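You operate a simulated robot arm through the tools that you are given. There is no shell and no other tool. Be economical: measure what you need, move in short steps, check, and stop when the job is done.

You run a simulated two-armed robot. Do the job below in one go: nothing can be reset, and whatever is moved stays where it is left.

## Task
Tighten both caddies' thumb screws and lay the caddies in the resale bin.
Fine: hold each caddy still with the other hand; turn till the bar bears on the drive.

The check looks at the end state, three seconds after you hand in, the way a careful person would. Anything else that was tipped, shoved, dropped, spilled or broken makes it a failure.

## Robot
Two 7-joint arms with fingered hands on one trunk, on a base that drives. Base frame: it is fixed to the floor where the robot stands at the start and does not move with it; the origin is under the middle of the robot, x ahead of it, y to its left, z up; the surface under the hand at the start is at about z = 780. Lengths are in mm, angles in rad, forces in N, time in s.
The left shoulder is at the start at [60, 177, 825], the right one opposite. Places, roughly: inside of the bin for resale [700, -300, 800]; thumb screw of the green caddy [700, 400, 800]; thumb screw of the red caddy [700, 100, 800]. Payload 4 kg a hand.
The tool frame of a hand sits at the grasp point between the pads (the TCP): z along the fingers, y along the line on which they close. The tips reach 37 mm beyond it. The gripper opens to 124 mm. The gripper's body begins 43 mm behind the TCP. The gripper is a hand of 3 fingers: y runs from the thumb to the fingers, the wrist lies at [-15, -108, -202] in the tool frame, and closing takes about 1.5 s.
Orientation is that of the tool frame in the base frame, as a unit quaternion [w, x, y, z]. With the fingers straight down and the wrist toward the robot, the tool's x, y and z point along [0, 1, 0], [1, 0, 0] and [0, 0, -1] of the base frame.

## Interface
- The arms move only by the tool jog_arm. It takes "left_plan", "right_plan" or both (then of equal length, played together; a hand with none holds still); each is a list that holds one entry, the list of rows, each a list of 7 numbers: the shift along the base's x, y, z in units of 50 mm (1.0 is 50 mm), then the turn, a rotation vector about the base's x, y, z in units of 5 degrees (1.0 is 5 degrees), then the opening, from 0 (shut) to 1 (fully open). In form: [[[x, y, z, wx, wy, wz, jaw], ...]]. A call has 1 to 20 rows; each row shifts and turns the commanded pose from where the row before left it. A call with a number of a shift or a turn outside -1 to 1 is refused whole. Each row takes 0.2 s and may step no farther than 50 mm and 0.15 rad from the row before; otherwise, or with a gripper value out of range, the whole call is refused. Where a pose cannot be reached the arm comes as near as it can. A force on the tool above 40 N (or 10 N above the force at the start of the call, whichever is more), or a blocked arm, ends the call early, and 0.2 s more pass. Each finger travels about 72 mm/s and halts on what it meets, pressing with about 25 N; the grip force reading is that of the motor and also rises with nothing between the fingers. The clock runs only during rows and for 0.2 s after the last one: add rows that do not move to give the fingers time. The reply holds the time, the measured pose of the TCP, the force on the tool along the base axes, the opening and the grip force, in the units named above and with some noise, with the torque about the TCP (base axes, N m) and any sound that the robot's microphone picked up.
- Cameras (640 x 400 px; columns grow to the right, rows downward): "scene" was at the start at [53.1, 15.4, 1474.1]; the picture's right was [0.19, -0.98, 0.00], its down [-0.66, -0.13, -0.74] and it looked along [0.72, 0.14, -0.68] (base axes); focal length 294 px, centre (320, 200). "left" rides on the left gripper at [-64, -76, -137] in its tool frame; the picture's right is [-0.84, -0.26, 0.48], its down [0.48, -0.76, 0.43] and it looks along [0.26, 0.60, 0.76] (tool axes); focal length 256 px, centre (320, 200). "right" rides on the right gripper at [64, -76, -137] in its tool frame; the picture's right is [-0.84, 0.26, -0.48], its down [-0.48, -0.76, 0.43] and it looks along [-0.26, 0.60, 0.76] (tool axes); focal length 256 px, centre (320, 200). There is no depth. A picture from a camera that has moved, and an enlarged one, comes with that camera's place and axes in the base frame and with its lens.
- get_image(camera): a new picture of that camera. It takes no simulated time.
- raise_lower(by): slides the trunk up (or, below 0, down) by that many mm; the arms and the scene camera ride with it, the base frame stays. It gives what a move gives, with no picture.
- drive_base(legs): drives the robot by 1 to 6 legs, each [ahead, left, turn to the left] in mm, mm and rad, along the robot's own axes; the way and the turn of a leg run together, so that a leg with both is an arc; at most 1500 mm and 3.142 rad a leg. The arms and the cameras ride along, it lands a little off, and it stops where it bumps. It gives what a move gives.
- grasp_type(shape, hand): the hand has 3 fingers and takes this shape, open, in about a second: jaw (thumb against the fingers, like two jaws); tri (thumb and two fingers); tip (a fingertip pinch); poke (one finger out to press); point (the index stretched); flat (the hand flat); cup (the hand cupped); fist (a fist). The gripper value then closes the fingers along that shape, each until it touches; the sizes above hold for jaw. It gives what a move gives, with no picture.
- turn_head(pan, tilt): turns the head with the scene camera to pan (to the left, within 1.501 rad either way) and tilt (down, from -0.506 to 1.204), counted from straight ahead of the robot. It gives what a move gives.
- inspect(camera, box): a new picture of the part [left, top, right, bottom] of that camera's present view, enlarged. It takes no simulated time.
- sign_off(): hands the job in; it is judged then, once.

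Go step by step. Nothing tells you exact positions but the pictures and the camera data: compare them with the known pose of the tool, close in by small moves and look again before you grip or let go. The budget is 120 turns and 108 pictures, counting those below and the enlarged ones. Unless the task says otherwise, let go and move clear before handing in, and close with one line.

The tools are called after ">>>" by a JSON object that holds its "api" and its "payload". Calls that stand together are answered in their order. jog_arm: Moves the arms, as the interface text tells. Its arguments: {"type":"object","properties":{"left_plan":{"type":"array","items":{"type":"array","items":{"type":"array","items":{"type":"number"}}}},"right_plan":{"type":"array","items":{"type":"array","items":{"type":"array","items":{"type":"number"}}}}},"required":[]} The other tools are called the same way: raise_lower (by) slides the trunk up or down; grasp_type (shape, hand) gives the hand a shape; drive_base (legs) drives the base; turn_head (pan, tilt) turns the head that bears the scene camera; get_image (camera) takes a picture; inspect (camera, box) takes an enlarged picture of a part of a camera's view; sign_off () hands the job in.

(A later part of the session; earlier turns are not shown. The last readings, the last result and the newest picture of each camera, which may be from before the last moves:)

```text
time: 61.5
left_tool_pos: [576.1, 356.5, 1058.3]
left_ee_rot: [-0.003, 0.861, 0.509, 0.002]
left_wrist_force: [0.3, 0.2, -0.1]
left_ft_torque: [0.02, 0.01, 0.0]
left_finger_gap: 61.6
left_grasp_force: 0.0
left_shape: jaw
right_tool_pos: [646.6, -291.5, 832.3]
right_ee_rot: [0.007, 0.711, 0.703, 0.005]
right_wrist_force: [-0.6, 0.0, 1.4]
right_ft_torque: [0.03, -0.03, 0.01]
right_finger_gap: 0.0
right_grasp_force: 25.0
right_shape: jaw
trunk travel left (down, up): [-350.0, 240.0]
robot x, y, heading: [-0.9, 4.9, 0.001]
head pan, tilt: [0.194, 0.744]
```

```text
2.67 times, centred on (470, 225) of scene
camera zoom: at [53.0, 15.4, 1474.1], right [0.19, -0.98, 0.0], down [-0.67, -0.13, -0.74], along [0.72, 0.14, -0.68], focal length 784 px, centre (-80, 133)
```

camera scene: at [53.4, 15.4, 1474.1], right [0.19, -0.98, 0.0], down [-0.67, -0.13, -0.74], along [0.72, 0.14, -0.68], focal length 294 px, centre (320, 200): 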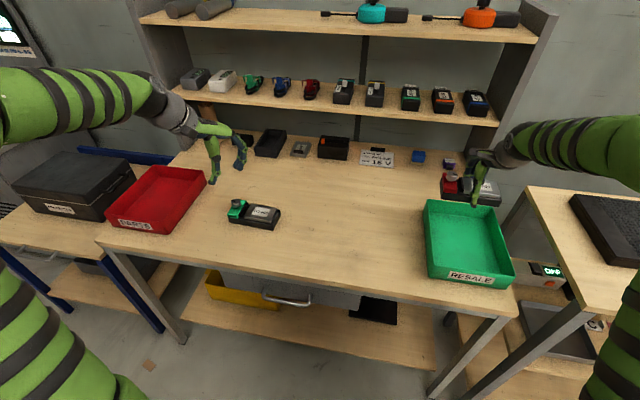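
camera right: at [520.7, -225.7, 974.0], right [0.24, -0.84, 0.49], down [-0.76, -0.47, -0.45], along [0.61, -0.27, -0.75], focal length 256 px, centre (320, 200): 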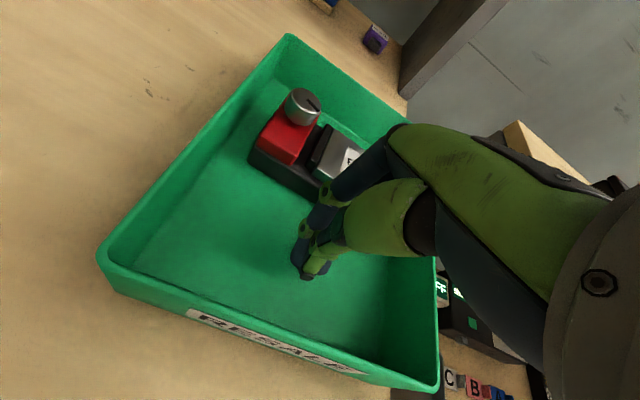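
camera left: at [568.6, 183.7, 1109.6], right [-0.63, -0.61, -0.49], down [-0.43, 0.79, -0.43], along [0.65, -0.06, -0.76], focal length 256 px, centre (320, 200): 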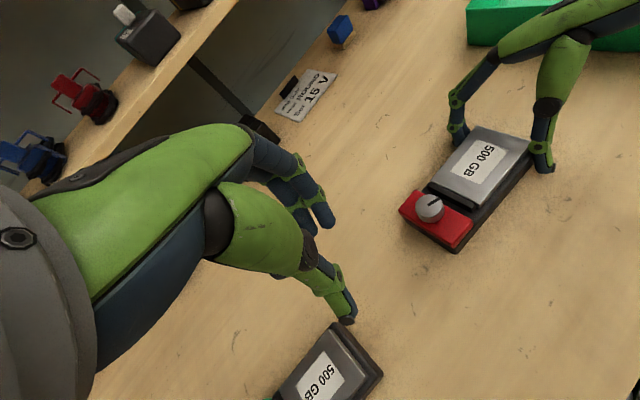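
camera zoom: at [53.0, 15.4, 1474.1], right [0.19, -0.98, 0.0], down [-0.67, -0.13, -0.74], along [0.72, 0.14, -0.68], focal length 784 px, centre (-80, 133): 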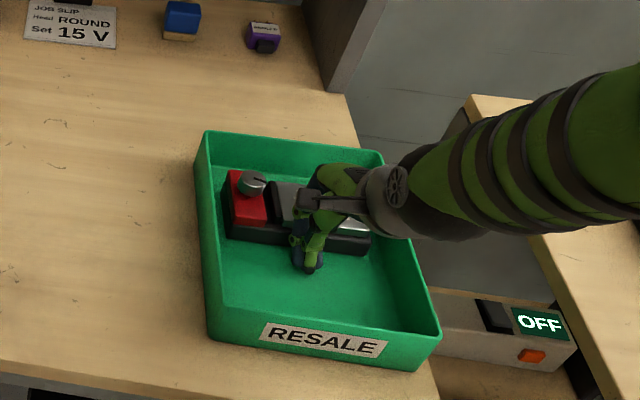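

The caddy slides evenly. I'll push about 28 mm further.

>>> {"api": "jog_arm", "payload": {"right_plan": [[[0.14, 0, 0, 0, 0, 0, 0], [0.14, 0, 0, 0, 0, 0, 0], [0.14, 0, 0, 0, 0, 0, 0], [0.14, 0, 0, 0, 0, 0, 0], [0, 0, 0, 0, 0, 0, 0]]]}}

>>> {"api": "get_image", "payload": {"camera": "right"}}

>>> {"api": "inspect", "payload": {"camera": "scene", "box": [410, 150, 530, 300]}}

```text
time: 62.8
left_tool_pos: [576.1, 356.0, 1057.6]
left_ee_rot: [-0.003, 0.861, 0.509, 0.002]
left_wrist_force: [0.3, -0.2, -0.3]
left_ft_torque: [-0.03, -0.01, -0.01]
left_finger_gap: 61.7
left_grasp_force: 0.1
left_shape: jaw
right_tool_pos: [673.8, -292.8, 831.6]
right_ee_rot: [0.007, 0.712, 0.702, 0.006]
right_wrist_force: [-1.8, -0.9, -0.1]
right_ft_torque: [-0.02, -0.04, -0.05]
right_finger_gap: 0.2
right_grasp_force: 25.2
right_shape: jaw
trunk travel left (down, up): [-350.0, 240.0]
robot x, y, heading: [-3.9, 3.0, 0.001]
head pan, tilt: [0.194, 0.744]
```

```text
44 pictures are left
camera right: at [597.7, -227.4, 967.2], right [0.24, -0.84, 0.49], down [-0.76, -0.47, -0.45], along [0.61, -0.27, -0.75], focal length 256 px, centre (320, 200)
```

right: 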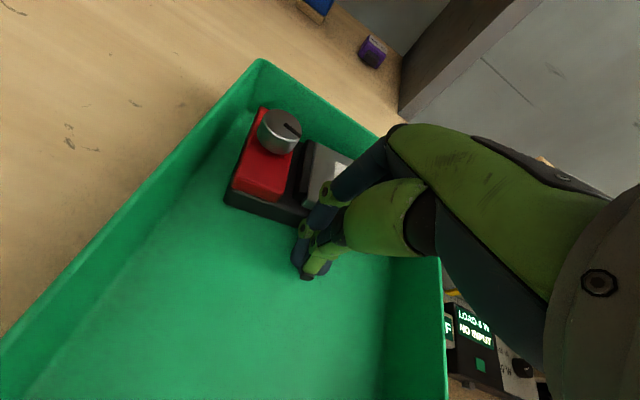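

```text
2.67 times, centred on (470, 225) of scene
camera zoom: at [52.9, 15.3, 1474.1], right [0.19, -0.98, 0.0], down [-0.66, -0.13, -0.74], along [0.72, 0.14, -0.68], focal length 784 px, centre (-80, 133)
```

zoom: 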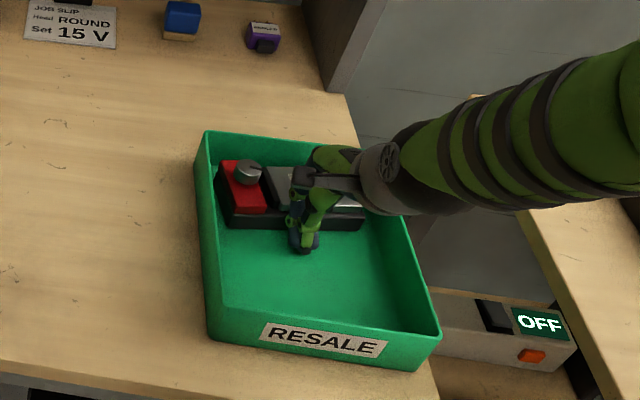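

The caddy yawed a little, with the knob end lagging. I'll shift the closed hand toward the knob end and nudge that end to square it.

>>> {"api": "jog_arm", "payload": {"right_plan": [[[-0.4, 0, 0, 0, 0, 0, 0], [0, 0.5, 0, 0, 0, 0, 0], [0, 0.5, 0, 0, 0, 0, 0], [0.3, 0, 0, 0, 0, 0, 0], [0.15, 0, 0, 0, 0, 0, 0], [0.1, 0, 0, 0, 0, 0, 0], [0.07, 0, 0, 0, 0, 0, 0], [-0.5, 0, 0, 0, 0, 0, 0], [-0.4, 0, 0.8, 0, 0, 0, 0], [-0.4, 0, 0.8, 0, 0, 0, 0], [0, 0, 0.4, 0, 0, 0, 0.5], [0, 0, 0, 0, 0, 0, 0.5]]]}}

>>> {"api": "get_image", "payload": {"camera": "right"}}

>>> {"api": "inspect", "payload": {"camera": "scene", "box": [410, 150, 530, 300]}}

```text
time: 65.3
left_tool_pos: [576.0, 356.8, 1057.8]
left_ee_rot: [-0.004, 0.861, 0.509, 0.002]
left_wrist_force: [-1.2, 0.5, 0.1]
left_ft_torque: [0.0, 0.01, 0.01]
left_finger_gap: 61.4
left_grasp_force: 0.1
left_shape: jaw
right_tool_pos: [618.8, -241.1, 932.7]
right_ee_rot: [0.007, 0.712, 0.702, 0.005]
right_wrist_force: [0.3, -0.1, 0.1]
right_ft_torque: [0.01, 0.0, 0.04]
right_finger_gap: 61.6
right_grasp_force: 0.0
right_shape: jaw
trunk travel left (down, up): [-350.0, 240.0]
robot x, y, heading: [0.1, 1.4, -0.005]
head pan, tilt: [0.194, 0.744]
```

```text
42 pictures are left
camera right: at [542.0, -176.8, 1068.2], right [0.24, -0.84, 0.49], down [-0.76, -0.47, -0.45], along [0.61, -0.27, -0.75], focal length 256 px, centre (320, 200)
```

right: 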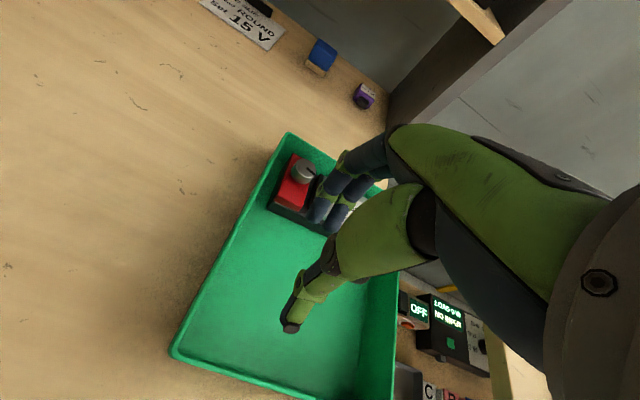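

```text
2.67 times, centred on (470, 225) of scene
camera zoom: at [53.0, 15.3, 1474.1], right [0.19, -0.98, 0.0], down [-0.67, -0.13, -0.74], along [0.72, 0.14, -0.68], focal length 784 px, centre (-80, 133)
```

zoom: 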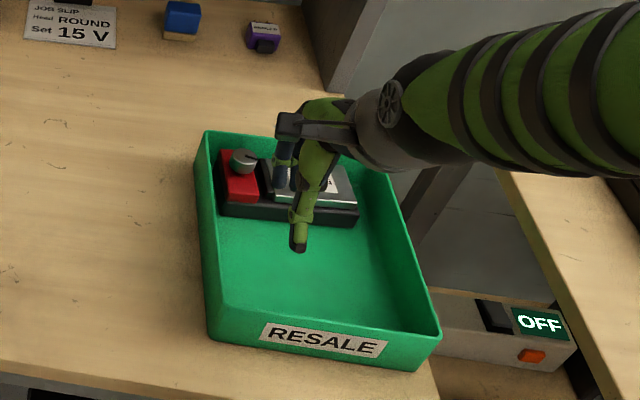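

The red caddy is now square at the back of the bin, with room in front. Next I'll raise the right hand and drive about 300 mm left, so the green caddy sits where the red one was relative to the robot.

>>> {"api": "jog_arm", "payload": {"right_plan": [[[0, 0, 0.8, 0, 0, 0, 1], [0, 0, 0.8, 0, 0, 0, 1], [0, 0, 0.8, 0, 0, 0, 1], [0, 0, 0, 0, 0, 0, 1]]], "left_plan": [[[0, 0, 0.2, 0, 0, 0, 0.55], [0, 0, 0, 0, 0, 0, 0.55], [0, 0, 0, 0, 0, 0, 0.55], [0, 0, 0, 0, 0, 0, 0.55]]]}}

>>> {"api": "drive_base", "payload": {"legs": [[0, 300, 0]]}}

>>> {"api": "get_image", "payload": {"camera": "scene"}}

```text
time: 66.3
left_tool_pos: [576.1, 355.9, 1067.5]
left_ee_rot: [-0.003, 0.861, 0.508, 0.002]
left_wrist_force: [-0.6, 0.1, -0.3]
left_ft_torque: [-0.01, 0.02, -0.02]
left_finger_gap: 67.5
left_grasp_force: 0.1
left_shape: jaw
right_tool_pos: [615.7, -242.3, 1051.9]
right_ee_rot: [0.008, 0.712, 0.702, 0.004]
right_wrist_force: [0.6, -1.2, 0.5]
right_ft_torque: [0.02, 0.01, 0.01]
right_finger_gap: 123.8
right_grasp_force: 0.1
right_shape: jaw
trunk travel left (down, up): [-350.0, 240.0]
robot x, y, heading: [-0.7, 3.0, 0.001]
head pan, tilt: [0.194, 0.744]
```

```text
time: 68.4
left_tool_pos: [578.4, 651.9, 1066.9]
left_ee_rot: [-0.003, 0.862, 0.506, 0.002]
left_wrist_force: [-0.9, -0.6, -0.3]
left_ft_torque: [-0.01, -0.01, -0.01]
left_finger_gap: 67.9
left_grasp_force: 0.0
left_shape: jaw
right_tool_pos: [616.3, 53.3, 1052.1]
right_ee_rot: [0.008, 0.713, 0.701, 0.004]
right_wrist_force: [0.3, 0.1, 0.2]
right_ft_torque: [-0.02, 0.0, -0.01]
right_finger_gap: 123.6
right_grasp_force: 0.1
right_shape: jaw
trunk travel left (down, up): [-350.0, 240.0]
robot x, y, heading: [3.8, 299.5, -0.006]
head pan, tilt: [0.194, 0.744]
```

```text
40 pictures are left
camera scene: at [54.0, 314.0, 1474.1], right [0.19, -0.98, 0.0], down [-0.67, -0.13, -0.74], along [0.72, 0.14, -0.68], focal length 294 px, centre (320, 200)
```

scene: 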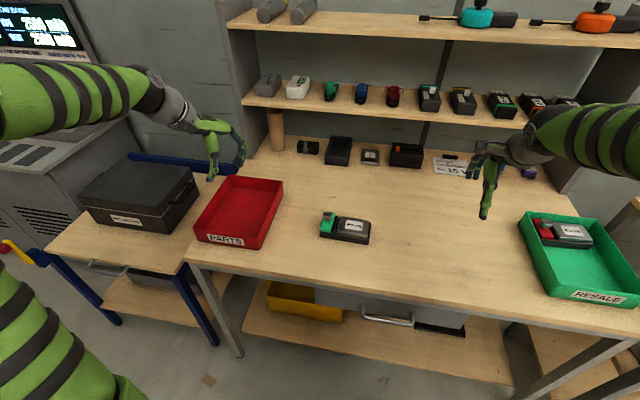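

Now the green caddy is in front of me. I'll zoom in to measure it.

>>> {"api": "inspect", "payload": {"camera": "scene", "box": [290, 180, 410, 260]}}

>>> {"api": "get_image", "payload": {"camera": "right"}}

```text
5.00 times, centred on (350, 220) of scene
camera zoom: at [54.0, 314.0, 1474.1], right [0.19, -0.98, 0.0], down [-0.67, -0.13, -0.74], along [0.72, 0.14, -0.68], focal length 1470 px, centre (170, 100)
```

zoom: 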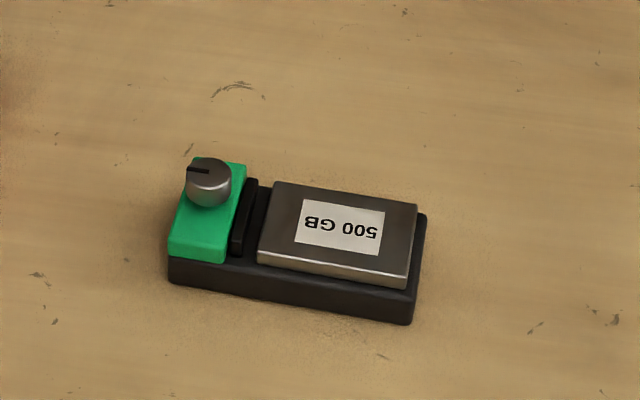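

```text
38 pictures are left
camera right: at [540.6, 118.6, 1187.4], right [0.23, -0.84, 0.49], down [-0.76, -0.47, -0.45], along [0.61, -0.27, -0.75], focal length 256 px, centre (320, 200)
```

right: 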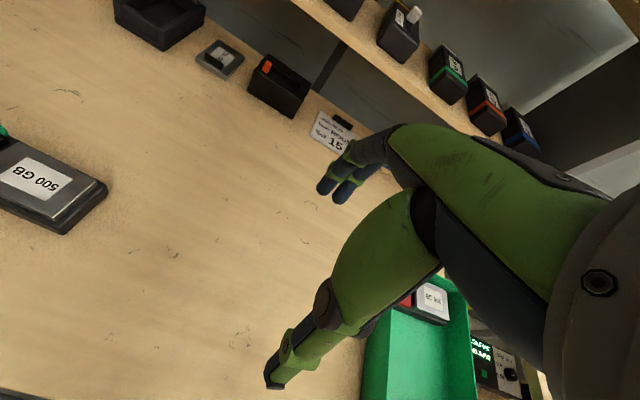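

The green caddy spans about y 273–425 and x 623–690, with its knob near (666, 407). I'll bring the right hand, tilted outward, over its drive end.

>>> {"api": "jog_arm", "payload": {"right_plan": [[[0.1, 0.56, -0.33, 1, 0, 0, 1], [0.1, 0.56, -0.33, 1, 0, 0, 1], [0.1, 0.56, -0.33, 1, 0, 0, 1], [0.1, 0.56, -0.33, 1, 0, 0, 1], [0.1, 0.56, -0.33, 1, 0, 0, 1], [0.1, 0.56, -0.33, 1, 0, 0, 1], [0.1, 0.56, -0.33, 0, 0, 0, 1], [0.08, 0.56, -0.33, 0, 0, 0, 1], [0, 0, 0, 0, 0, 0, 1]]]}}

>>> {"api": "get_image", "payload": {"camera": "right"}}

```text
time: 70.4
left_tool_pos: [578.6, 651.5, 1067.3]
left_ee_rot: [-0.003, 0.862, 0.506, 0.001]
left_wrist_force: [0.4, 0.3, -1.0]
left_ft_torque: [-0.02, 0.0, -0.02]
left_finger_gap: 67.5
left_grasp_force: 0.0
left_shape: jaw
right_tool_pos: [656.6, 276.7, 919.9]
right_ee_rot: [-0.177, 0.691, 0.675, 0.186]
right_wrist_force: [-0.3, -0.4, 0.5]
right_ft_torque: [0.02, -0.01, 0.0]
right_finger_gap: 124.0
right_grasp_force: 0.0
right_shape: jaw
trunk travel left (down, up): [-350.0, 240.0]
robot x, y, heading: [3.9, 295.2, -0.003]
head pan, tilt: [0.194, 0.744]
```

```text
37 pictures are left
camera right: at [580.3, 265.2, 1070.2], right [0.23, -0.97, 0.0], down [-0.76, -0.18, -0.62], along [0.61, 0.14, -0.78], focal length 256 px, centre (320, 200)
```

right: 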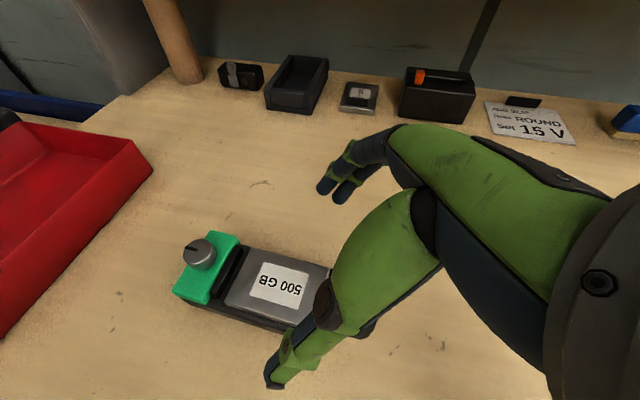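

The view matches the red case. I'll lower the right hand straight down to grip height.

>>> {"api": "jog_arm", "payload": {"right_plan": [[[-0.02, 0.04, -0.4, 0, 0, 0, 1], [0, 0, -0.4, 0, 0, 0, 1], [0, 0, -0.4, 0, 0, 0, 1], [0, 0, -0.4, 0, 0, 0, 1], [0, 0, -0.3, 0, 0, 0, 1], [0, 0, -0.04, 0, 0, 0, 1], [0, 0, 0, 0, 0, 0, 1]]], "left_plan": [[[0.2, -0.4, -0.1, 0, 0, 0, 0.55], [0.2, -0.4, -0.1, 0, 0, 0, 0.55], [0.2, -0.4, -0.1, 0, 0, 0, 0.55], [0.2, -0.4, -0.1, 0, 0, 0, 0.55], [0.2, -0.4, -0.1, 0, 0, 0, 0.55], [0.2, -0.4, -0.1, 0, 0, 0, 0.55], [0, 0, 0, 0, 0, 0, 0.55]]]}}

>>> {"api": "get_image", "payload": {"camera": "right"}}

>>> {"api": "get_image", "payload": {"camera": "left"}}

```text
time: 72.0
left_tool_pos: [639.6, 530.9, 1036.7]
left_ee_rot: [-0.004, 0.862, 0.507, 0.002]
left_wrist_force: [0.2, 0.0, 0.2]
left_ft_torque: [-0.01, -0.01, -0.02]
left_finger_gap: 67.9
left_grasp_force: 0.2
left_shape: jaw
right_tool_pos: [654.6, 279.7, 822.7]
right_ee_rot: [-0.179, 0.691, 0.675, 0.186]
right_wrist_force: [0.7, -0.5, -0.4]
right_ft_torque: [0.01, 0.0, 0.0]
right_finger_gap: 123.9
right_grasp_force: 0.0
right_shape: jaw
trunk travel left (down, up): [-350.0, 240.0]
robot x, y, heading: [-0.1, 300.1, -0.003]
head pan, tilt: [0.194, 0.744]
```

```text
36 pictures are left
camera right: at [577.3, 268.1, 972.3], right [0.23, -0.97, 0.0], down [-0.76, -0.18, -0.62], along [0.61, 0.14, -0.78], focal length 256 px, centre (320, 200)
```

right: 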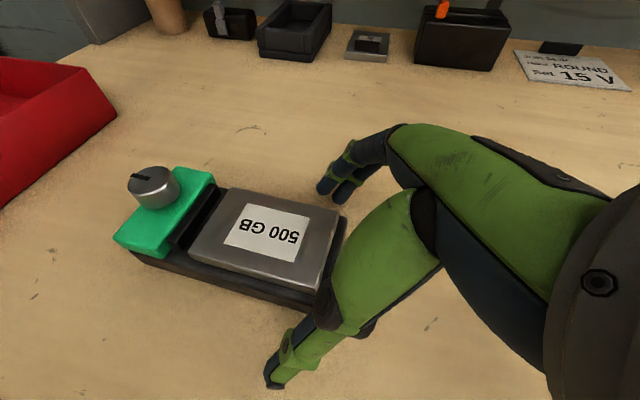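

```text
35 pictures are left
camera left: at [542.3, 509.3, 1173.5], right [-0.63, -0.6, -0.49], down [-0.43, 0.8, -0.43], along [0.65, -0.06, -0.76], focal length 256 px, centre (320, 200)
```

left: 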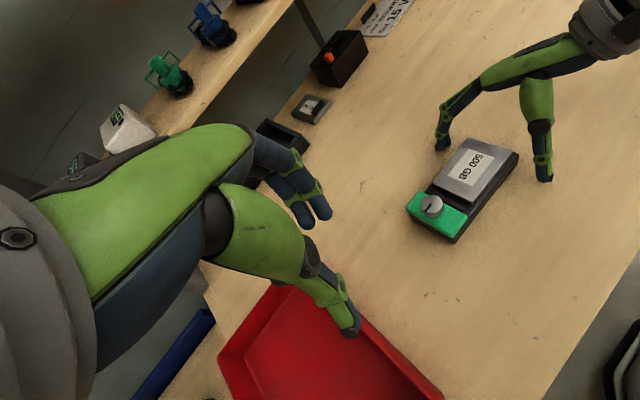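

The straddle is right. I'll close the right hand and bring the left hand above the green knob.

>>> {"api": "jog_arm", "payload": {"right_plan": [[[0, 0, 0, 0, 0, 0, 0.6], [0, 0, 0, 0, 0, 0, 0.5], [0, 0, 0, 0, 0, 0, 0.4], [0, 0, 0, 0, 0, 0, 0.3], [0, 0, 0, 0, 0, 0, 0.3], [0, 0, 0, 0, 0, 0, 0.3], [0, 0, 0, 0, 0, 0, 0.3], [0, 0, 0, 0, 0, 0, 0.3], [0, 0, 0, 0, 0, 0, 0.3]]], "left_plan": [[[0.065, -0.31, -0.26, 0, 0, 0, 0.55], [0.065, -0.31, -0.26, 0, 0, 0, 0.55], [0.065, -0.31, -0.26, 0, 0, 0, 0.55], [0.065, -0.31, -0.26, 0, 0, 0, 0.55], [0.065, -0.31, -0.26, 0, 0, 0, 0.55], [0.065, -0.31, -0.26, 0, 0, 0, 0.55], [0.065, -0.31, -0.26, 0, 0, 0, 0.55], [0.065, -0.31, -0.26, 0, 0, 0, 0.55], [0, 0, 0, 0, 0, 0, 0.55]]]}}

>>> {"api": "get_image", "payload": {"camera": "left"}}

>>> {"api": "get_image", "payload": {"camera": "right"}}

```text
time: 74.0
left_tool_pos: [665.0, 406.7, 934.0]
left_ee_rot: [-0.003, 0.862, 0.507, 0.002]
left_wrist_force: [-0.2, 1.0, 0.3]
left_ft_torque: [0.02, 0.0, -0.02]
left_finger_gap: 67.9
left_grasp_force: 0.1
left_shape: jaw
right_tool_pos: [653.8, 279.8, 823.0]
right_ee_rot: [-0.177, 0.691, 0.676, 0.187]
right_wrist_force: [0.1, -0.4, 4.2]
right_ft_torque: [0.07, -0.23, -0.03]
right_finger_gap: 87.0
right_grasp_force: 24.5
right_shape: jaw
trunk travel left (down, up): [-350.0, 240.0]
robot x, y, heading: [-0.6, 301.4, -0.005]
head pan, tilt: [0.194, 0.744]
```

```text
34 pictures are left
camera left: at [567.6, 385.3, 1070.4], right [-0.63, -0.6, -0.49], down [-0.43, 0.8, -0.43], along [0.65, -0.06, -0.76], focal length 256 px, centre (320, 200)
```

left: 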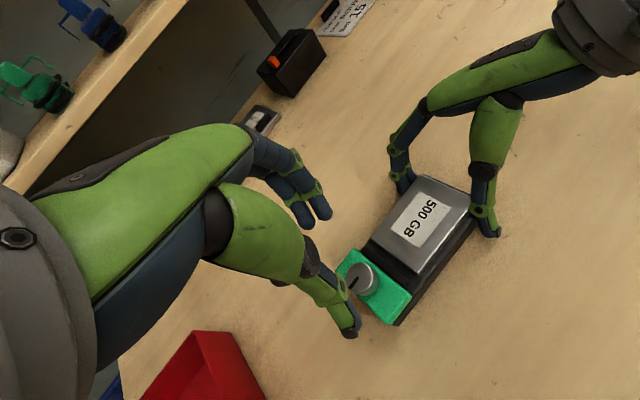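

```text
33 pictures are left
camera right: at [577.3, 267.9, 972.6], right [0.23, -0.97, 0.0], down [-0.76, -0.18, -0.62], along [0.61, 0.14, -0.78], focal length 256 px, centre (320, 200)
```

right: 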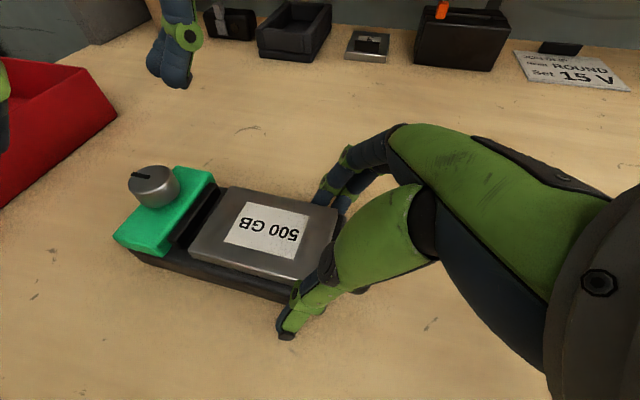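

The grip is good and the knob is at (666, 405). I'll lower, unwind 20° for a longer stroke, pinch and start turning clockwise.

>>> {"api": "jog_arm", "payload": {"left_plan": [[[0.02, -0.03, -0.4, 0, 0, 1, 0.5], [0, 0, -0.4, 0, 0, 1, 0.5], [0, 0, -0.4, 0, 0, 1, 0.5], [0, 0, -0.07, 0, 0, 1, 0.5], [0, 0, 0, 0, 0, 0, 0.1], [0, 0, 0, 0, 0, 0, 0.1], [0, 0, 0, 0, 0, 0, 0.1], [0, 0, 0, 0, 0, 0, 0.1], [0, 0, 0, 0, 0, -1, 0.1], [0, 0, 0, 0, 0, -1, 0.1], [0, 0, 0, 0, 0, -1, 0.1], [0, 0, 0, 0, 0, -1, 0.1]]], "right_plan": [[[0, 0, 0, 0, 0, 0, 0.3], [0, 0, 0, 0, 0, 0, 0.3], [0, 0, 0, 0, 0, 0, 0.3], [0, 0, 0, 0, 0, 0, 0.3], [0, 0, 0, 0, 0, 0, 0.3], [0, 0, 0, 0, 0, 0, 0.3], [0, 0, 0, 0, 0, 0, 0.3], [0, 0, 0, 0, 0, 0, 0.3], [0, 0, 0, 0, 0, 0, 0.3], [0, 0, 0, 0, 0, 0, 0.3], [0, 0, 0, 0, 0, 0, 0.3], [0, 0, 0, 0, 0, 0, 0.3]]]}}

>>> {"api": "inspect", "payload": {"camera": "right", "box": [60, 80, 300, 260]}}

```text
time: 76.6
left_tool_pos: [664.7, 406.6, 871.0]
left_ee_rot: [-0.004, 0.863, 0.506, 0.002]
left_wrist_force: [-2.5, 2.9, 5.0]
left_ft_torque: [0.1, 0.04, 0.06]
left_finger_gap: 23.8
left_grasp_force: 25.1
left_shape: jaw
right_tool_pos: [655.9, 278.8, 822.6]
right_ee_rot: [-0.177, 0.691, 0.676, 0.186]
right_wrist_force: [2.2, -0.9, 4.4]
right_ft_torque: [0.04, -0.29, -0.15]
right_finger_gap: 87.0
right_grasp_force: 25.0
right_shape: jaw
trunk travel left (down, up): [-350.0, 240.0]
robot x, y, heading: [1.5, 299.5, -0.005]
head pan, tilt: [0.194, 0.744]
```

```text
2.22 times, centred on (180, 170) of right
camera zoom: at [577.0, 267.9, 972.8], right [0.23, -0.97, 0.0], down [-0.76, -0.18, -0.62], along [0.61, 0.14, -0.78], focal length 569 px, centre (631, 267)
```

zoom: 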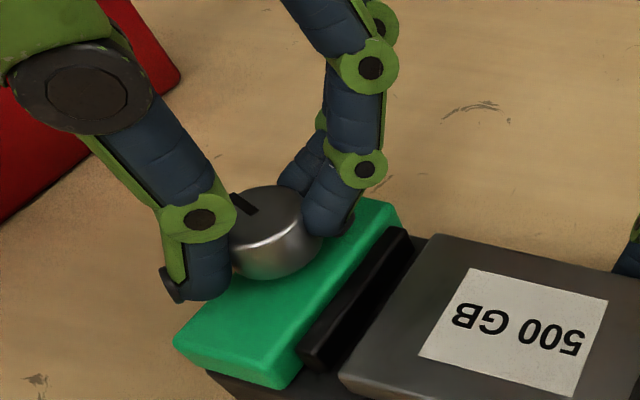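

The knob is turning. I'll continue 85°.

>>> {"api": "jog_arm", "payload": {"left_plan": [[[0, 0, 0, 0, 0, -1, 0.1], [0, 0, 0, 0, 0, -1, 0.1], [0, 0, 0, 0, 0, -1, 0.1], [0, 0, 0, 0, 0, -1, 0.1], [0, 0, 0, 0, 0, -1, 0.1], [0, 0, 0, 0, 0, -1, 0.1], [0, 0, 0, 0, 0, -1, 0.1], [0, 0, 0, 0, 0, -1, 0.1], [0, 0, 0, 0, 0, -1, 0.1], [0, 0, 0, 0, 0, -1, 0.1], [0, 0, 0, 0, 0, -1, 0.1], [0, 0, 0, 0, 0, -1, 0.1], [0, 0, 0, 0, 0, -1, 0.1], [0, 0, 0, 0, 0, -1, 0.1], [0, 0, 0, 0, 0, -1, 0.1], [0, 0, 0, 0, 0, -1, 0.1], [0, 0, 0, 0, 0, -1, 0.1]]], "right_plan": [[[0, 0, 0, 0, 0, 0, 0.3], [0, 0, 0, 0, 0, 0, 0.3], [0, 0, 0, 0, 0, 0, 0.3], [0, 0, 0, 0, 0, 0, 0.3], [0, 0, 0, 0, 0, 0, 0.3], [0, 0, 0, 0, 0, 0, 0.3], [0, 0, 0, 0, 0, 0, 0.3], [0, 0, 0, 0, 0, 0, 0.3], [0, 0, 0, 0, 0, 0, 0.3], [0, 0, 0, 0, 0, 0, 0.3], [0, 0, 0, 0, 0, 0, 0.3], [0, 0, 0, 0, 0, 0, 0.3], [0, 0, 0, 0, 0, 0, 0.3], [0, 0, 0, 0, 0, 0, 0.3], [0, 0, 0, 0, 0, 0, 0.3], [0, 0, 0, 0, 0, 0, 0.3], [0, 0, 0, 0, 0, 0, 0.3]]]}}

>>> {"api": "jog_arm", "payload": {"left_plan": [[[0, 0, 0.02, 0, 0, 0, 0.35], [0, 0, 0.02, 0, 0, 0, 0.42], [0, 0, 0.5, 0, 0, 0, 0.42], [0, 0, 0, 0, 0, 1, 0.42], [0, 0, 0, 0, 0, 1, 0.42], [0, 0, 0, 0, 0, 1, 0.42], [0, 0, 0, 0, 0, 1, 0.42], [0, 0, 0, 0, 0, 1, 0.42], [0, 0, 0, 0, 0, 1, 0.42], [0, 0, 0, 0, 0, 1, 0.42], [0, 0, 0, 0, 0, 1, 0.42], [0, 0, 0, 0, 0, 1, 0.42], [0, 0, 0, 0, 0, 1, 0.42], [0, 0, 0, 0, 0, 1, 0.42], [0, 0, 0, 0, 0, 1, 0.42], [0, 0, 0, 0, 0, 1, 0.42], [0, 0, 0, 0, 0, 1, 0.42], [0, 0, 0, 0, 0, 1, 0.42], [0, 0, 0, 0, 0, 1, 0.42], [0, 0, 0, 0, 0, 1, 0.42]]], "right_plan": [[[0, 0, 0, 0, 0, 0, 0.3], [0, 0, 0, 0, 0, 0, 0.3], [0, 0, 0, 0, 0, 0, 0.3], [0, 0, 0, 0, 0, 0, 0.3], [0, 0, 0, 0, 0, 0, 0.3], [0, 0, 0, 0, 0, 0, 0.3], [0, 0, 0, 0, 0, 0, 0.3], [0, 0, 0, 0, 0, 0, 0.3], [0, 0, 0, 0, 0, 0, 0.3], [0, 0, 0, 0, 0, 0, 0.3], [0, 0, 0, 0, 0, 0, 0.3], [0, 0, 0, 0, 0, 0, 0.3], [0, 0, 0, 0, 0, 0, 0.3], [0, 0, 0, 0, 0, 0, 0.3], [0, 0, 0, 0, 0, 0, 0.3], [0, 0, 0, 0, 0, 0, 0.3], [0, 0, 0, 0, 0, 0, 0.3], [0, 0, 0, 0, 0, 0, 0.3], [0, 0, 0, 0, 0, 0, 0.3], [0, 0, 0, 0, 0, 0, 0.3]]]}}

>>> {"api": "inspect", "payload": {"camera": "right", "box": [60, 80, 300, 260]}}

```text
time: 80.2
left_tool_pos: [664.7, 406.4, 870.8]
left_ee_rot: [-0.002, 0.978, -0.209, 0.005]
left_wrist_force: [-0.6, 9.0, 2.0]
left_ft_torque: [0.21, 0.01, 0.04]
left_finger_gap: 23.7
left_grasp_force: 25.1
left_shape: jaw
right_tool_pos: [653.8, 279.9, 823.4]
right_ee_rot: [-0.177, 0.691, 0.675, 0.186]
right_wrist_force: [0.4, -9.2, 5.4]
right_ft_torque: [-0.06, -0.38, -0.27]
right_finger_gap: 87.1
right_grasp_force: 24.6
right_shape: jaw
trunk travel left (down, up): [-350.0, 240.0]
robot x, y, heading: [1.9, 300.0, -0.006]
head pan, tilt: [0.194, 0.744]
```

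```text
time: 84.4
left_tool_pos: [665.2, 407.6, 898.5]
left_ee_rot: [-0.003, 0.861, 0.508, 0.003]
left_wrist_force: [-0.3, -0.5, -0.5]
left_ft_torque: [0.03, -0.03, 0.0]
left_finger_gap: 51.8
left_grasp_force: 0.2
left_shape: jaw
right_tool_pos: [653.6, 280.0, 822.0]
right_ee_rot: [-0.178, 0.691, 0.676, 0.187]
right_wrist_force: [-1.6, -0.7, 4.7]
right_ft_torque: [0.05, -0.24, -0.03]
right_finger_gap: 86.7
right_grasp_force: 24.5
right_shape: jaw
trunk travel left (down, up): [-350.0, 240.0]
robot x, y, heading: [0.7, 299.7, -0.003]
head pan, tilt: [0.194, 0.744]
```

```text
2.22 times, centred on (180, 170) of right
camera zoom: at [577.2, 268.0, 972.5], right [0.23, -0.97, 0.0], down [-0.76, -0.18, -0.62], along [0.61, 0.14, -0.78], focal length 569 px, centre (631, 267)
```

zoom: 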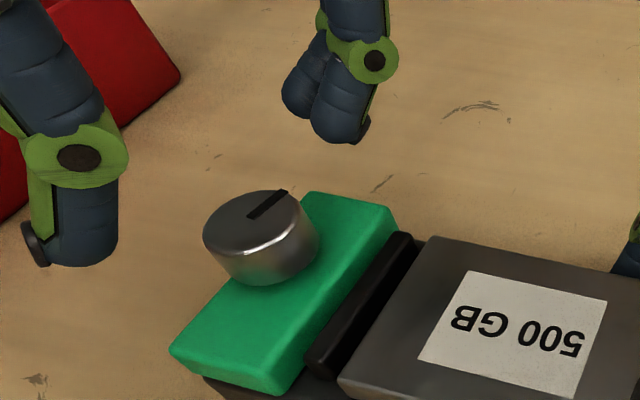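

About half of the gap has closed. I'll do the next stroke.

>>> {"api": "jog_arm", "payload": {"left_plan": [[[0, -0.03, -0.3, 0, 0, 1, 0.42], [0, 0, -0.24, 0, 0, 1, 0.42], [0, 0, 0, 0, 0, 0, 0.1], [0, 0, 0, 0, 0, 0, 0.1], [0, 0, 0, 0, 0, 0, 0.1], [0, 0, 0, 0, 0, -1, 0.1], [0, 0, 0, 0, 0, -1, 0.1], [0, 0, 0, 0, 0, -1, 0.1], [0, 0, 0, 0, 0, -1, 0.1], [0, 0, 0, 0, 0, -1, 0.1], [0, 0, 0, 0, 0, -1, 0.1], [0, 0, 0, 0, 0, -1, 0.1], [0, 0, 0, 0, 0, -1, 0.1], [0, 0, 0, 0, 0, -1, 0.1], [0, 0, 0, 0, 0, -1, 0.1], [0, 0, 0, 0, 0, -1, 0.1], [0, 0, 0, 0, 0, -1, 0.1], [0, 0, 0, 0, 0, -1, 0.1], [0, 0, 0, 0, 0, -1, 0.1], [0, 0, 0, 0, 0, -1, 0.1]]], "right_plan": [[[0, 0, 0, 0, 0, 0, 0.3], [0, 0, 0, 0, 0, 0, 0.3], [0, 0, 0, 0, 0, 0, 0.3], [0, 0, 0, 0, 0, 0, 0.3], [0, 0, 0, 0, 0, 0, 0.3], [0, 0, 0, 0, 0, 0, 0.3], [0, 0, 0, 0, 0, 0, 0.3], [0, 0, 0, 0, 0, 0, 0.3], [0, 0, 0, 0, 0, 0, 0.3], [0, 0, 0, 0, 0, 0, 0.3], [0, 0, 0, 0, 0, 0, 0.3], [0, 0, 0, 0, 0, 0, 0.3], [0, 0, 0, 0, 0, 0, 0.3], [0, 0, 0, 0, 0, 0, 0.3], [0, 0, 0, 0, 0, 0, 0.3], [0, 0, 0, 0, 0, 0, 0.3], [0, 0, 0, 0, 0, 0, 0.3], [0, 0, 0, 0, 0, 0, 0.3], [0, 0, 0, 0, 0, 0, 0.3], [0, 0, 0, 0, 0, 0, 0.3]]]}}

>>> {"api": "jog_arm", "payload": {"left_plan": [[[0, 0, 0, 0, 0, -1, 0.1], [0, 0, 0, 0, 0, -1, 0.1], [0, 0, 0, 0, 0, -1, 0.1], [0, 0, 0, 0, 0, -1, 0.1], [0, 0, 0, 0, 0, -1, 0.1]]], "right_plan": [[[0, 0, 0, 0, 0, 0, 0.3], [0, 0, 0, 0, 0, 0, 0.3], [0, 0, 0, 0, 0, 0, 0.3], [0, 0, 0, 0, 0, 0, 0.3], [0, 0, 0, 0, 0, 0, 0.3]]]}}

>>> {"api": "jog_arm", "payload": {"left_plan": [[[0, 0, 0.02, 0, 0, 0, 0.35], [0, 0, 0.02, 0, 0, 0, 0.42], [0, 0, 0.5, 0, 0, 0, 0.42], [0, 0, 0, 0, 0, 1, 0.42], [0, 0, 0, 0, 0, 1, 0.42], [0, 0, 0, 0, 0, 1, 0.42], [0, 0, 0, 0, 0, 1, 0.42], [0, 0, 0, 0, 0, 1, 0.42], [0, 0, 0, 0, 0, 1, 0.42], [0, 0, 0, 0, 0, 1, 0.42], [0, 0, 0, 0, 0, 1, 0.42], [0, 0, 0, 0, 0, 1, 0.42], [0, 0, 0, 0, 0, 1, 0.42], [0, 0, 0, 0, 0, 1, 0.42], [0, 0, 0, 0, 0, 1, 0.42], [0, 0, 0, 0, 0, 1, 0.42], [0, 0, 0, 0, 0, 1, 0.42], [0, 0, 0, 0, 0, 1, 0.42], [0, 0, 0, 0, 0, 1, 0.42], [0, 0, 0, 0, 0, 1, 0.42]]], "right_plan": [[[0, 0, 0, 0, 0, 0, 0.3], [0, 0, 0, 0, 0, 0, 0.3], [0, 0, 0, 0, 0, 0, 0.3], [0, 0, 0, 0, 0, 0, 0.3], [0, 0, 0, 0, 0, 0, 0.3], [0, 0, 0, 0, 0, 0, 0.3], [0, 0, 0, 0, 0, 0, 0.3], [0, 0, 0, 0, 0, 0, 0.3], [0, 0, 0, 0, 0, 0, 0.3], [0, 0, 0, 0, 0, 0, 0.3], [0, 0, 0, 0, 0, 0, 0.3], [0, 0, 0, 0, 0, 0, 0.3], [0, 0, 0, 0, 0, 0, 0.3], [0, 0, 0, 0, 0, 0, 0.3], [0, 0, 0, 0, 0, 0, 0.3], [0, 0, 0, 0, 0, 0, 0.3], [0, 0, 0, 0, 0, 0, 0.3], [0, 0, 0, 0, 0, 0, 0.3], [0, 0, 0, 0, 0, 0, 0.3], [0, 0, 0, 0, 0, 0, 0.3]]]}}

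>>> {"api": "inspect", "payload": {"camera": "right", "box": [100, 120, 260, 240]}}

```text
time: 88.6
left_tool_pos: [665.9, 405.0, 870.1]
left_ee_rot: [-0.001, 0.999, -0.036, 0.004]
left_wrist_force: [-3.3, 12.1, 8.5]
left_ft_torque: [0.34, 0.03, 0.09]
left_finger_gap: 23.5
left_grasp_force: 25.4
left_shape: jaw
right_tool_pos: [652.5, 279.7, 823.2]
right_ee_rot: [-0.177, 0.691, 0.675, 0.186]
right_wrist_force: [2.9, -7.9, 3.4]
right_ft_torque: [-0.16, -0.45, -0.49]
right_finger_gap: 87.6
right_grasp_force: 24.8
right_shape: jaw
trunk travel left (down, up): [-350.0, 240.0]
robot x, y, heading: [2.4, 296.2, 0.002]
head pan, tilt: [0.194, 0.744]
```

```text
time: 89.8
left_tool_pos: [665.4, 404.6, 869.7]
left_ee_rot: [0.0, 0.968, -0.251, 0.006]
left_wrist_force: [-2.7, 14.1, 10.5]
left_ft_torque: [0.4, 0.09, 0.08]
left_finger_gap: 23.0
left_grasp_force: 25.1
left_shape: jaw
right_tool_pos: [653.1, 278.8, 823.0]
right_ee_rot: [-0.177, 0.691, 0.675, 0.187]
right_wrist_force: [2.5, -9.9, 2.6]
right_ft_torque: [-0.17, -0.49, -0.55]
right_finger_gap: 87.8
right_grasp_force: 25.0
right_shape: jaw
trunk travel left (down, up): [-350.0, 240.0]
robot x, y, heading: [-0.3, 299.2, -0.001]
head pan, tilt: [0.194, 0.744]
```

```text
time: 94.0
left_tool_pos: [665.3, 404.7, 897.5]
left_ee_rot: [-0.004, 0.883, 0.47, 0.002]
left_wrist_force: [0.0, 0.4, -0.4]
left_ft_torque: [-0.01, 0.01, 0.03]
left_finger_gap: 51.5
left_grasp_force: 0.0
left_shape: jaw
right_tool_pos: [654.0, 279.2, 822.7]
right_ee_rot: [-0.177, 0.691, 0.675, 0.187]
right_wrist_force: [-1.5, 1.1, 5.5]
right_ft_torque: [0.13, -0.21, 0.03]
right_finger_gap: 87.3
right_grasp_force: 25.0
right_shape: jaw
trunk travel left (down, up): [-350.0, 240.0]
robot x, y, heading: [2.9, 299.8, -0.004]
head pan, tilt: [0.194, 0.744]
```

```text
3.33 times, centred on (180, 180) of right
camera zoom: at [577.2, 268.0, 972.6], right [0.23, -0.97, 0.0], down [-0.76, -0.18, -0.62], along [0.61, 0.14, -0.78], focal length 853 px, centre (787, 267)
```

zoom: 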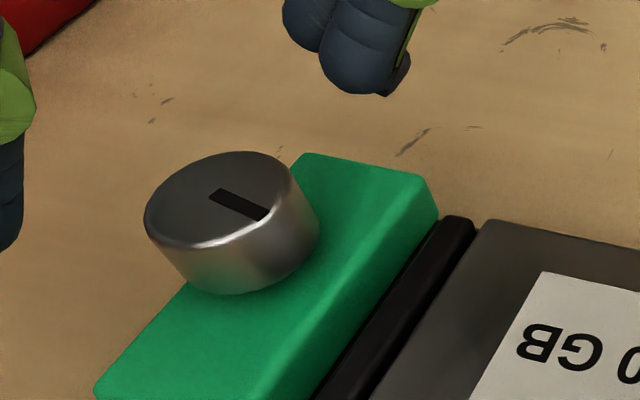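

It is very close now, but there has been no torque rise yet. I'll do one more stroke until it stalls.

>>> {"api": "jog_arm", "payload": {"left_plan": [[[0, 0, -0.3, 0, 0, 0, 0.42], [0, 0, -0.24, 0, 0, 0, 0.42], [0, 0, 0, 0, 0, 0, 0.05], [0, 0, 0, 0, 0, 0, 0.05], [0, 0, 0, 0, 0, 0, 0.05], [0, 0, 0, 0, 0, -1, 0.05], [0, 0, 0, 0, 0, -1, 0.05], [0, 0, 0, 0, 0, -1, 0.05], [0, 0, 0, 0, 0, -1, 0.05], [0, 0, 0, 0, 0, -1, 0.05], [0, 0, 0, 0, 0, -1, 0.05], [0, 0, 0, 0, 0, -1, 0.05], [0, 0, 0, 0, 0, -1, 0.05]]], "right_plan": [[[0, 0, 0, 0, 0, 0, 0.3], [0, 0, 0, 0, 0, 0, 0.3], [0, 0, 0, 0, 0, 0, 0.3], [0, 0, 0, 0, 0, 0, 0.3], [0, 0, 0, 0, 0, 0, 0.3], [0, 0, 0, 0, 0, 0, 0.3], [0, 0, 0, 0, 0, 0, 0.3], [0, 0, 0, 0, 0, 0, 0.3], [0, 0, 0, 0, 0, 0, 0.3], [0, 0, 0, 0, 0, 0, 0.3], [0, 0, 0, 0, 0, 0, 0.3], [0, 0, 0, 0, 0, 0, 0.3], [0, 0, 0, 0, 0, 0, 0.3]]]}}

>>> {"api": "inspect", "payload": {"camera": "right", "box": [100, 120, 260, 240]}}

```text
time: 96.8
left_tool_pos: [664.2, 404.8, 871.1]
left_ee_rot: [-0.002, 0.99, 0.137, 0.003]
left_wrist_force: [-5.5, 3.2, 8.1]
left_ft_torque: [0.09, 0.1, 0.11]
left_finger_gap: 21.4
left_grasp_force: 25.3
left_shape: jaw
right_tool_pos: [654.7, 279.0, 822.5]
right_ee_rot: [-0.177, 0.691, 0.675, 0.186]
right_wrist_force: [4.8, -1.7, 2.1]
right_ft_torque: [-0.05, -0.31, -0.37]
right_finger_gap: 87.8
right_grasp_force: 24.6
right_shape: jaw
trunk travel left (down, up): [-350.0, 240.0]
robot x, y, heading: [-1.7, 299.6, 0.002]
head pan, tilt: [0.194, 0.744]
```

```text
3.33 times, centred on (180, 180) of right
camera zoom: at [577.0, 268.0, 972.9], right [0.23, -0.97, 0.0], down [-0.76, -0.18, -0.62], along [0.61, 0.14, -0.78], focal length 853 px, centre (787, 267)
```

zoom: 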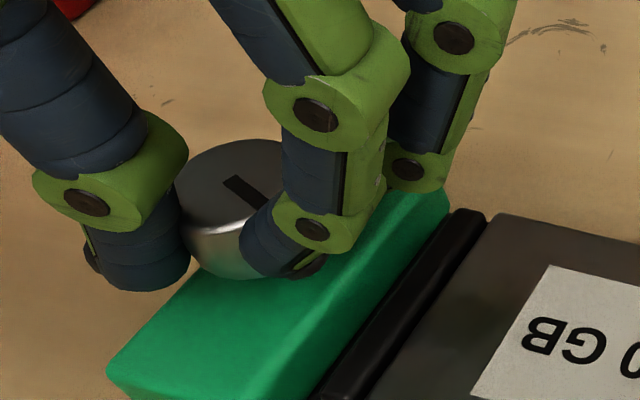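

The slot advanced slightly and now seems to stall. I'll push another 30° to be sure, then release and look.

>>> {"api": "jog_arm", "payload": {"left_plan": [[[0, 0, 0, 0, 0, -1, 0.05], [0, 0, 0, 0, 0, -1, 0.05], [0, 0, 0, 0, 0, -1, 0.05], [0, 0, 0, 0, 0, -1, 0.05], [0, 0, 0, 0, 0, -1, 0.05], [0, 0, 0, 0, 0, -1, 0.05]]], "right_plan": [[[0, 0, 0, 0, 0, 0, 0.3], [0, 0, 0, 0, 0, 0, 0.3], [0, 0, 0, 0, 0, 0, 0.3], [0, 0, 0, 0, 0, 0, 0.3], [0, 0, 0, 0, 0, 0, 0.3], [0, 0, 0, 0, 0, 0, 0.3]]]}}

>>> {"api": "jog_arm", "payload": {"left_plan": [[[0, 0, 0.02, 0, 0, 0, 0.35], [0, 0, 0.02, 0, 0, 0, 0.42], [0, 0, 0.6, 0, 0, 1, 0.42], [0, 0.5, 0.8, 0, 0, 1, 0.42], [0, 0.8, 0.6, 0, 0, 1, 0.42], [0, 0.8, 0, 0, 0, 1, 0.42], [0, 0, 0, 0, 0, 1, 0.42], [0, 0, 0, 0, 0, 1, 0.42], [0, 0, 0, 0, 0, 1, 0.42], [0, 0, 0, 0, 0, 1, 0.42], [0, 0, 0, 0, 0, 1, 0.42], [0, 0, 0, 0, 0, 1, 0.42], [0, 0, 0, 0, 0, 1, 0.42], [0, 0, 0, 0, 0, 1, 0.42]]], "right_plan": [[[0, 0, 0, 0, 0, 0, 0.3], [0, 0, 0, 0, 0, 0, 0.3], [0, 0, 0, 0, 0, 0, 0.3], [0, 0, 0, 0, 0, 0, 0.3], [0, 0, 0, 0, 0, 0, 0.3], [0, 0, 0, 0, 0, 0, 0.3], [0, 0, 0, 0, 0, 0, 0.3], [0, 0, 0, 0, 0, 0, 0.3], [0, 0, 0, 0, 0, 0, 0.3], [0, 0, 0, 0, 0, 0, 0.3], [0, 0, 0, 0, 0, 0, 0.3], [0, 0, 0, 0, 0, 0, 0.3], [0, 0, 0, 0, 0, 0, 0.3], [0, 0, 0, 0, 0, 0, 0.3]]]}}

>>> {"api": "inspect", "payload": {"camera": "right", "box": [100, 120, 260, 240]}}

>>> {"api": "inspect", "payload": {"camera": "left", "box": [380, 150, 500, 250]}}

```text
time: 98.2
left_tool_pos: [665.7, 404.6, 870.6]
left_ee_rot: [-0.002, 0.992, -0.123, 0.003]
left_wrist_force: [-6.5, 4.6, -0.6]
left_ft_torque: [0.12, 0.18, 0.01]
left_finger_gap: 13.5
left_grasp_force: 24.7
left_shape: jaw
right_tool_pos: [654.4, 279.6, 823.5]
right_ee_rot: [-0.178, 0.69, 0.676, 0.187]
right_wrist_force: [6.1, -1.2, 6.4]
right_ft_torque: [-0.12, -0.33, -0.74]
right_finger_gap: 88.6
right_grasp_force: 25.1
right_shape: jaw
trunk travel left (down, up): [-350.0, 240.0]
robot x, y, heading: [-0.6, 295.3, -0.008]
head pan, tilt: [0.194, 0.744]
```

```text
time: 101.2
left_tool_pos: [664.6, 511.1, 972.3]
left_ee_rot: [-0.003, 0.921, 0.391, 0.003]
left_wrist_force: [0.0, -0.7, -0.5]
left_ft_torque: [0.0, -0.02, -0.01]
left_finger_gap: 51.7
left_grasp_force: 0.0
left_shape: jaw
right_tool_pos: [654.7, 279.4, 822.6]
right_ee_rot: [-0.178, 0.691, 0.675, 0.186]
right_wrist_force: [-1.8, -1.3, 5.3]
right_ft_torque: [0.04, -0.25, -0.08]
right_finger_gap: 88.0
right_grasp_force: 24.7
right_shape: jaw
trunk travel left (down, up): [-350.0, 240.0]
robot x, y, heading: [3.2, 295.8, -0.006]
head pan, tilt: [0.194, 0.744]
```

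```text
3.33 times, centred on (180, 180) of right
camera zoom: at [577.1, 268.0, 972.6], right [0.23, -0.97, 0.0], down [-0.76, -0.18, -0.62], along [0.61, 0.14, -0.78], focal length 853 px, centre (787, 267)
```

zoom: 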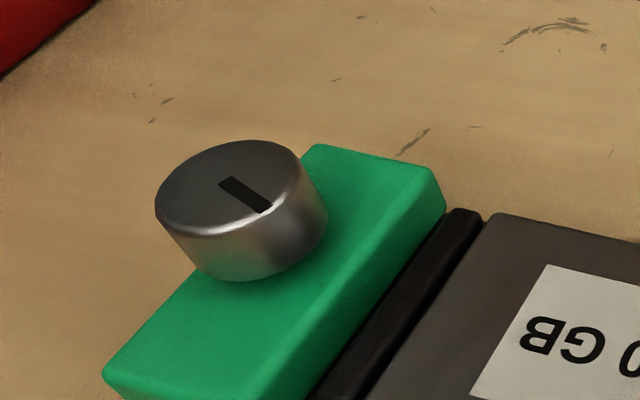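

```text
4.00 times, centred on (440, 200) of left
camera zoom: at [566.0, 514.2, 1108.5], right [-0.76, -0.42, -0.49], down [-0.21, 0.88, -0.43], along [0.61, -0.22, -0.76], focal length 1024 px, centre (-160, 200)
```

zoom: 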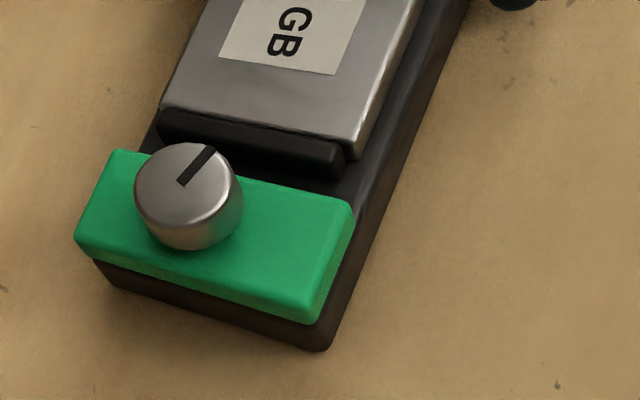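

The fingers slipped off centre and the knob is now near (669, 405). I'll do one confirming stroke, re-centred and slightly lower.

>>> {"api": "jog_arm", "payload": {"left_plan": [[[0.03, -0.7, 0, 0, 0, 1, 0.45], [0.03, -0.8, -0.2, 0, 0, 1, 0.45], [0.03, -0.62, -0.6, 0, 0, 1, 0.45], [0, 0, -0.7, 0, 0, 1, 0.45], [0, 0, -0.5, 0, 0, 0, 0.45], [0, 0, -0.06, 0, 0, 0, 0.45], [0, 0, 0, 0, 0, 0, 0.05], [0, 0, 0, 0, 0, 0, 0.05], [0, 0, 0, 0, 0, 0, 0.05], [0, 0, 0, 0, 0, -1, 0.05], [0, 0, 0, 0, 0, -1, 0.05], [0, 0, 0, 0, 0, -1, 0.05], [0, 0, 0, 0, 0, -1, 0.05], [0, 0, 0, 0, 0, -1, 0.05], [0, 0, 0, 0, 0, -1, 0.05]]], "right_plan": [[[0, 0, 0, 0, 0, 0, 0.3], [0, 0, 0, 0, 0, 0, 0.3], [0, 0, 0, 0, 0, 0, 0.3], [0, 0, 0, 0, 0, 0, 0.3], [0, 0, 0, 0, 0, 0, 0.3], [0, 0, 0, 0, 0, 0, 0.3], [0, 0, 0, 0, 0, 0, 0.3], [0, 0, 0, 0, 0, 0, 0.3], [0, 0, 0, 0, 0, 0, 0.3], [0, 0, 0, 0, 0, 0, 0.3], [0, 0, 0, 0, 0, 0, 0.3], [0, 0, 0, 0, 0, 0, 0.3], [0, 0, 0, 0, 0, 0, 0.3], [0, 0, 0, 0, 0, 0, 0.3], [0, 0, 0, 0, 0, 0, 0.3]]]}}

>>> {"api": "inspect", "payload": {"camera": "right", "box": [100, 120, 260, 240]}}

```text
time: 104.4
left_tool_pos: [668.9, 403.3, 869.7]
left_ee_rot: [-0.003, 0.952, 0.307, 0.004]
left_wrist_force: [-3.4, 1.6, 5.8]
left_ft_torque: [-0.01, -0.06, 0.19]
left_finger_gap: 23.4
left_grasp_force: 24.8
left_shape: jaw
right_tool_pos: [653.0, 279.6, 821.9]
right_ee_rot: [-0.177, 0.691, 0.676, 0.186]
right_wrist_force: [5.6, -1.2, 2.9]
right_ft_torque: [-0.03, -0.32, -0.41]
right_finger_gap: 88.4
right_grasp_force: 24.7
right_shape: jaw
trunk travel left (down, up): [-350.0, 240.0]
robot x, y, heading: [1.8, 297.1, -0.005]
head pan, tilt: [0.194, 0.744]
```

```text
3.33 times, centred on (180, 180) of right
camera zoom: at [577.0, 267.9, 972.8], right [0.23, -0.97, 0.0], down [-0.76, -0.18, -0.62], along [0.61, 0.14, -0.78], focal length 853 px, centre (787, 267)
```

zoom: 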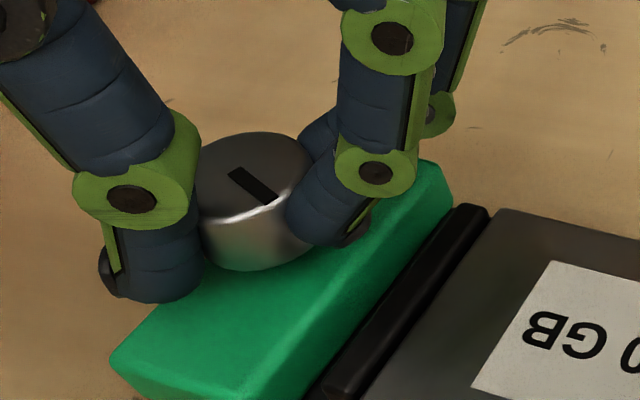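

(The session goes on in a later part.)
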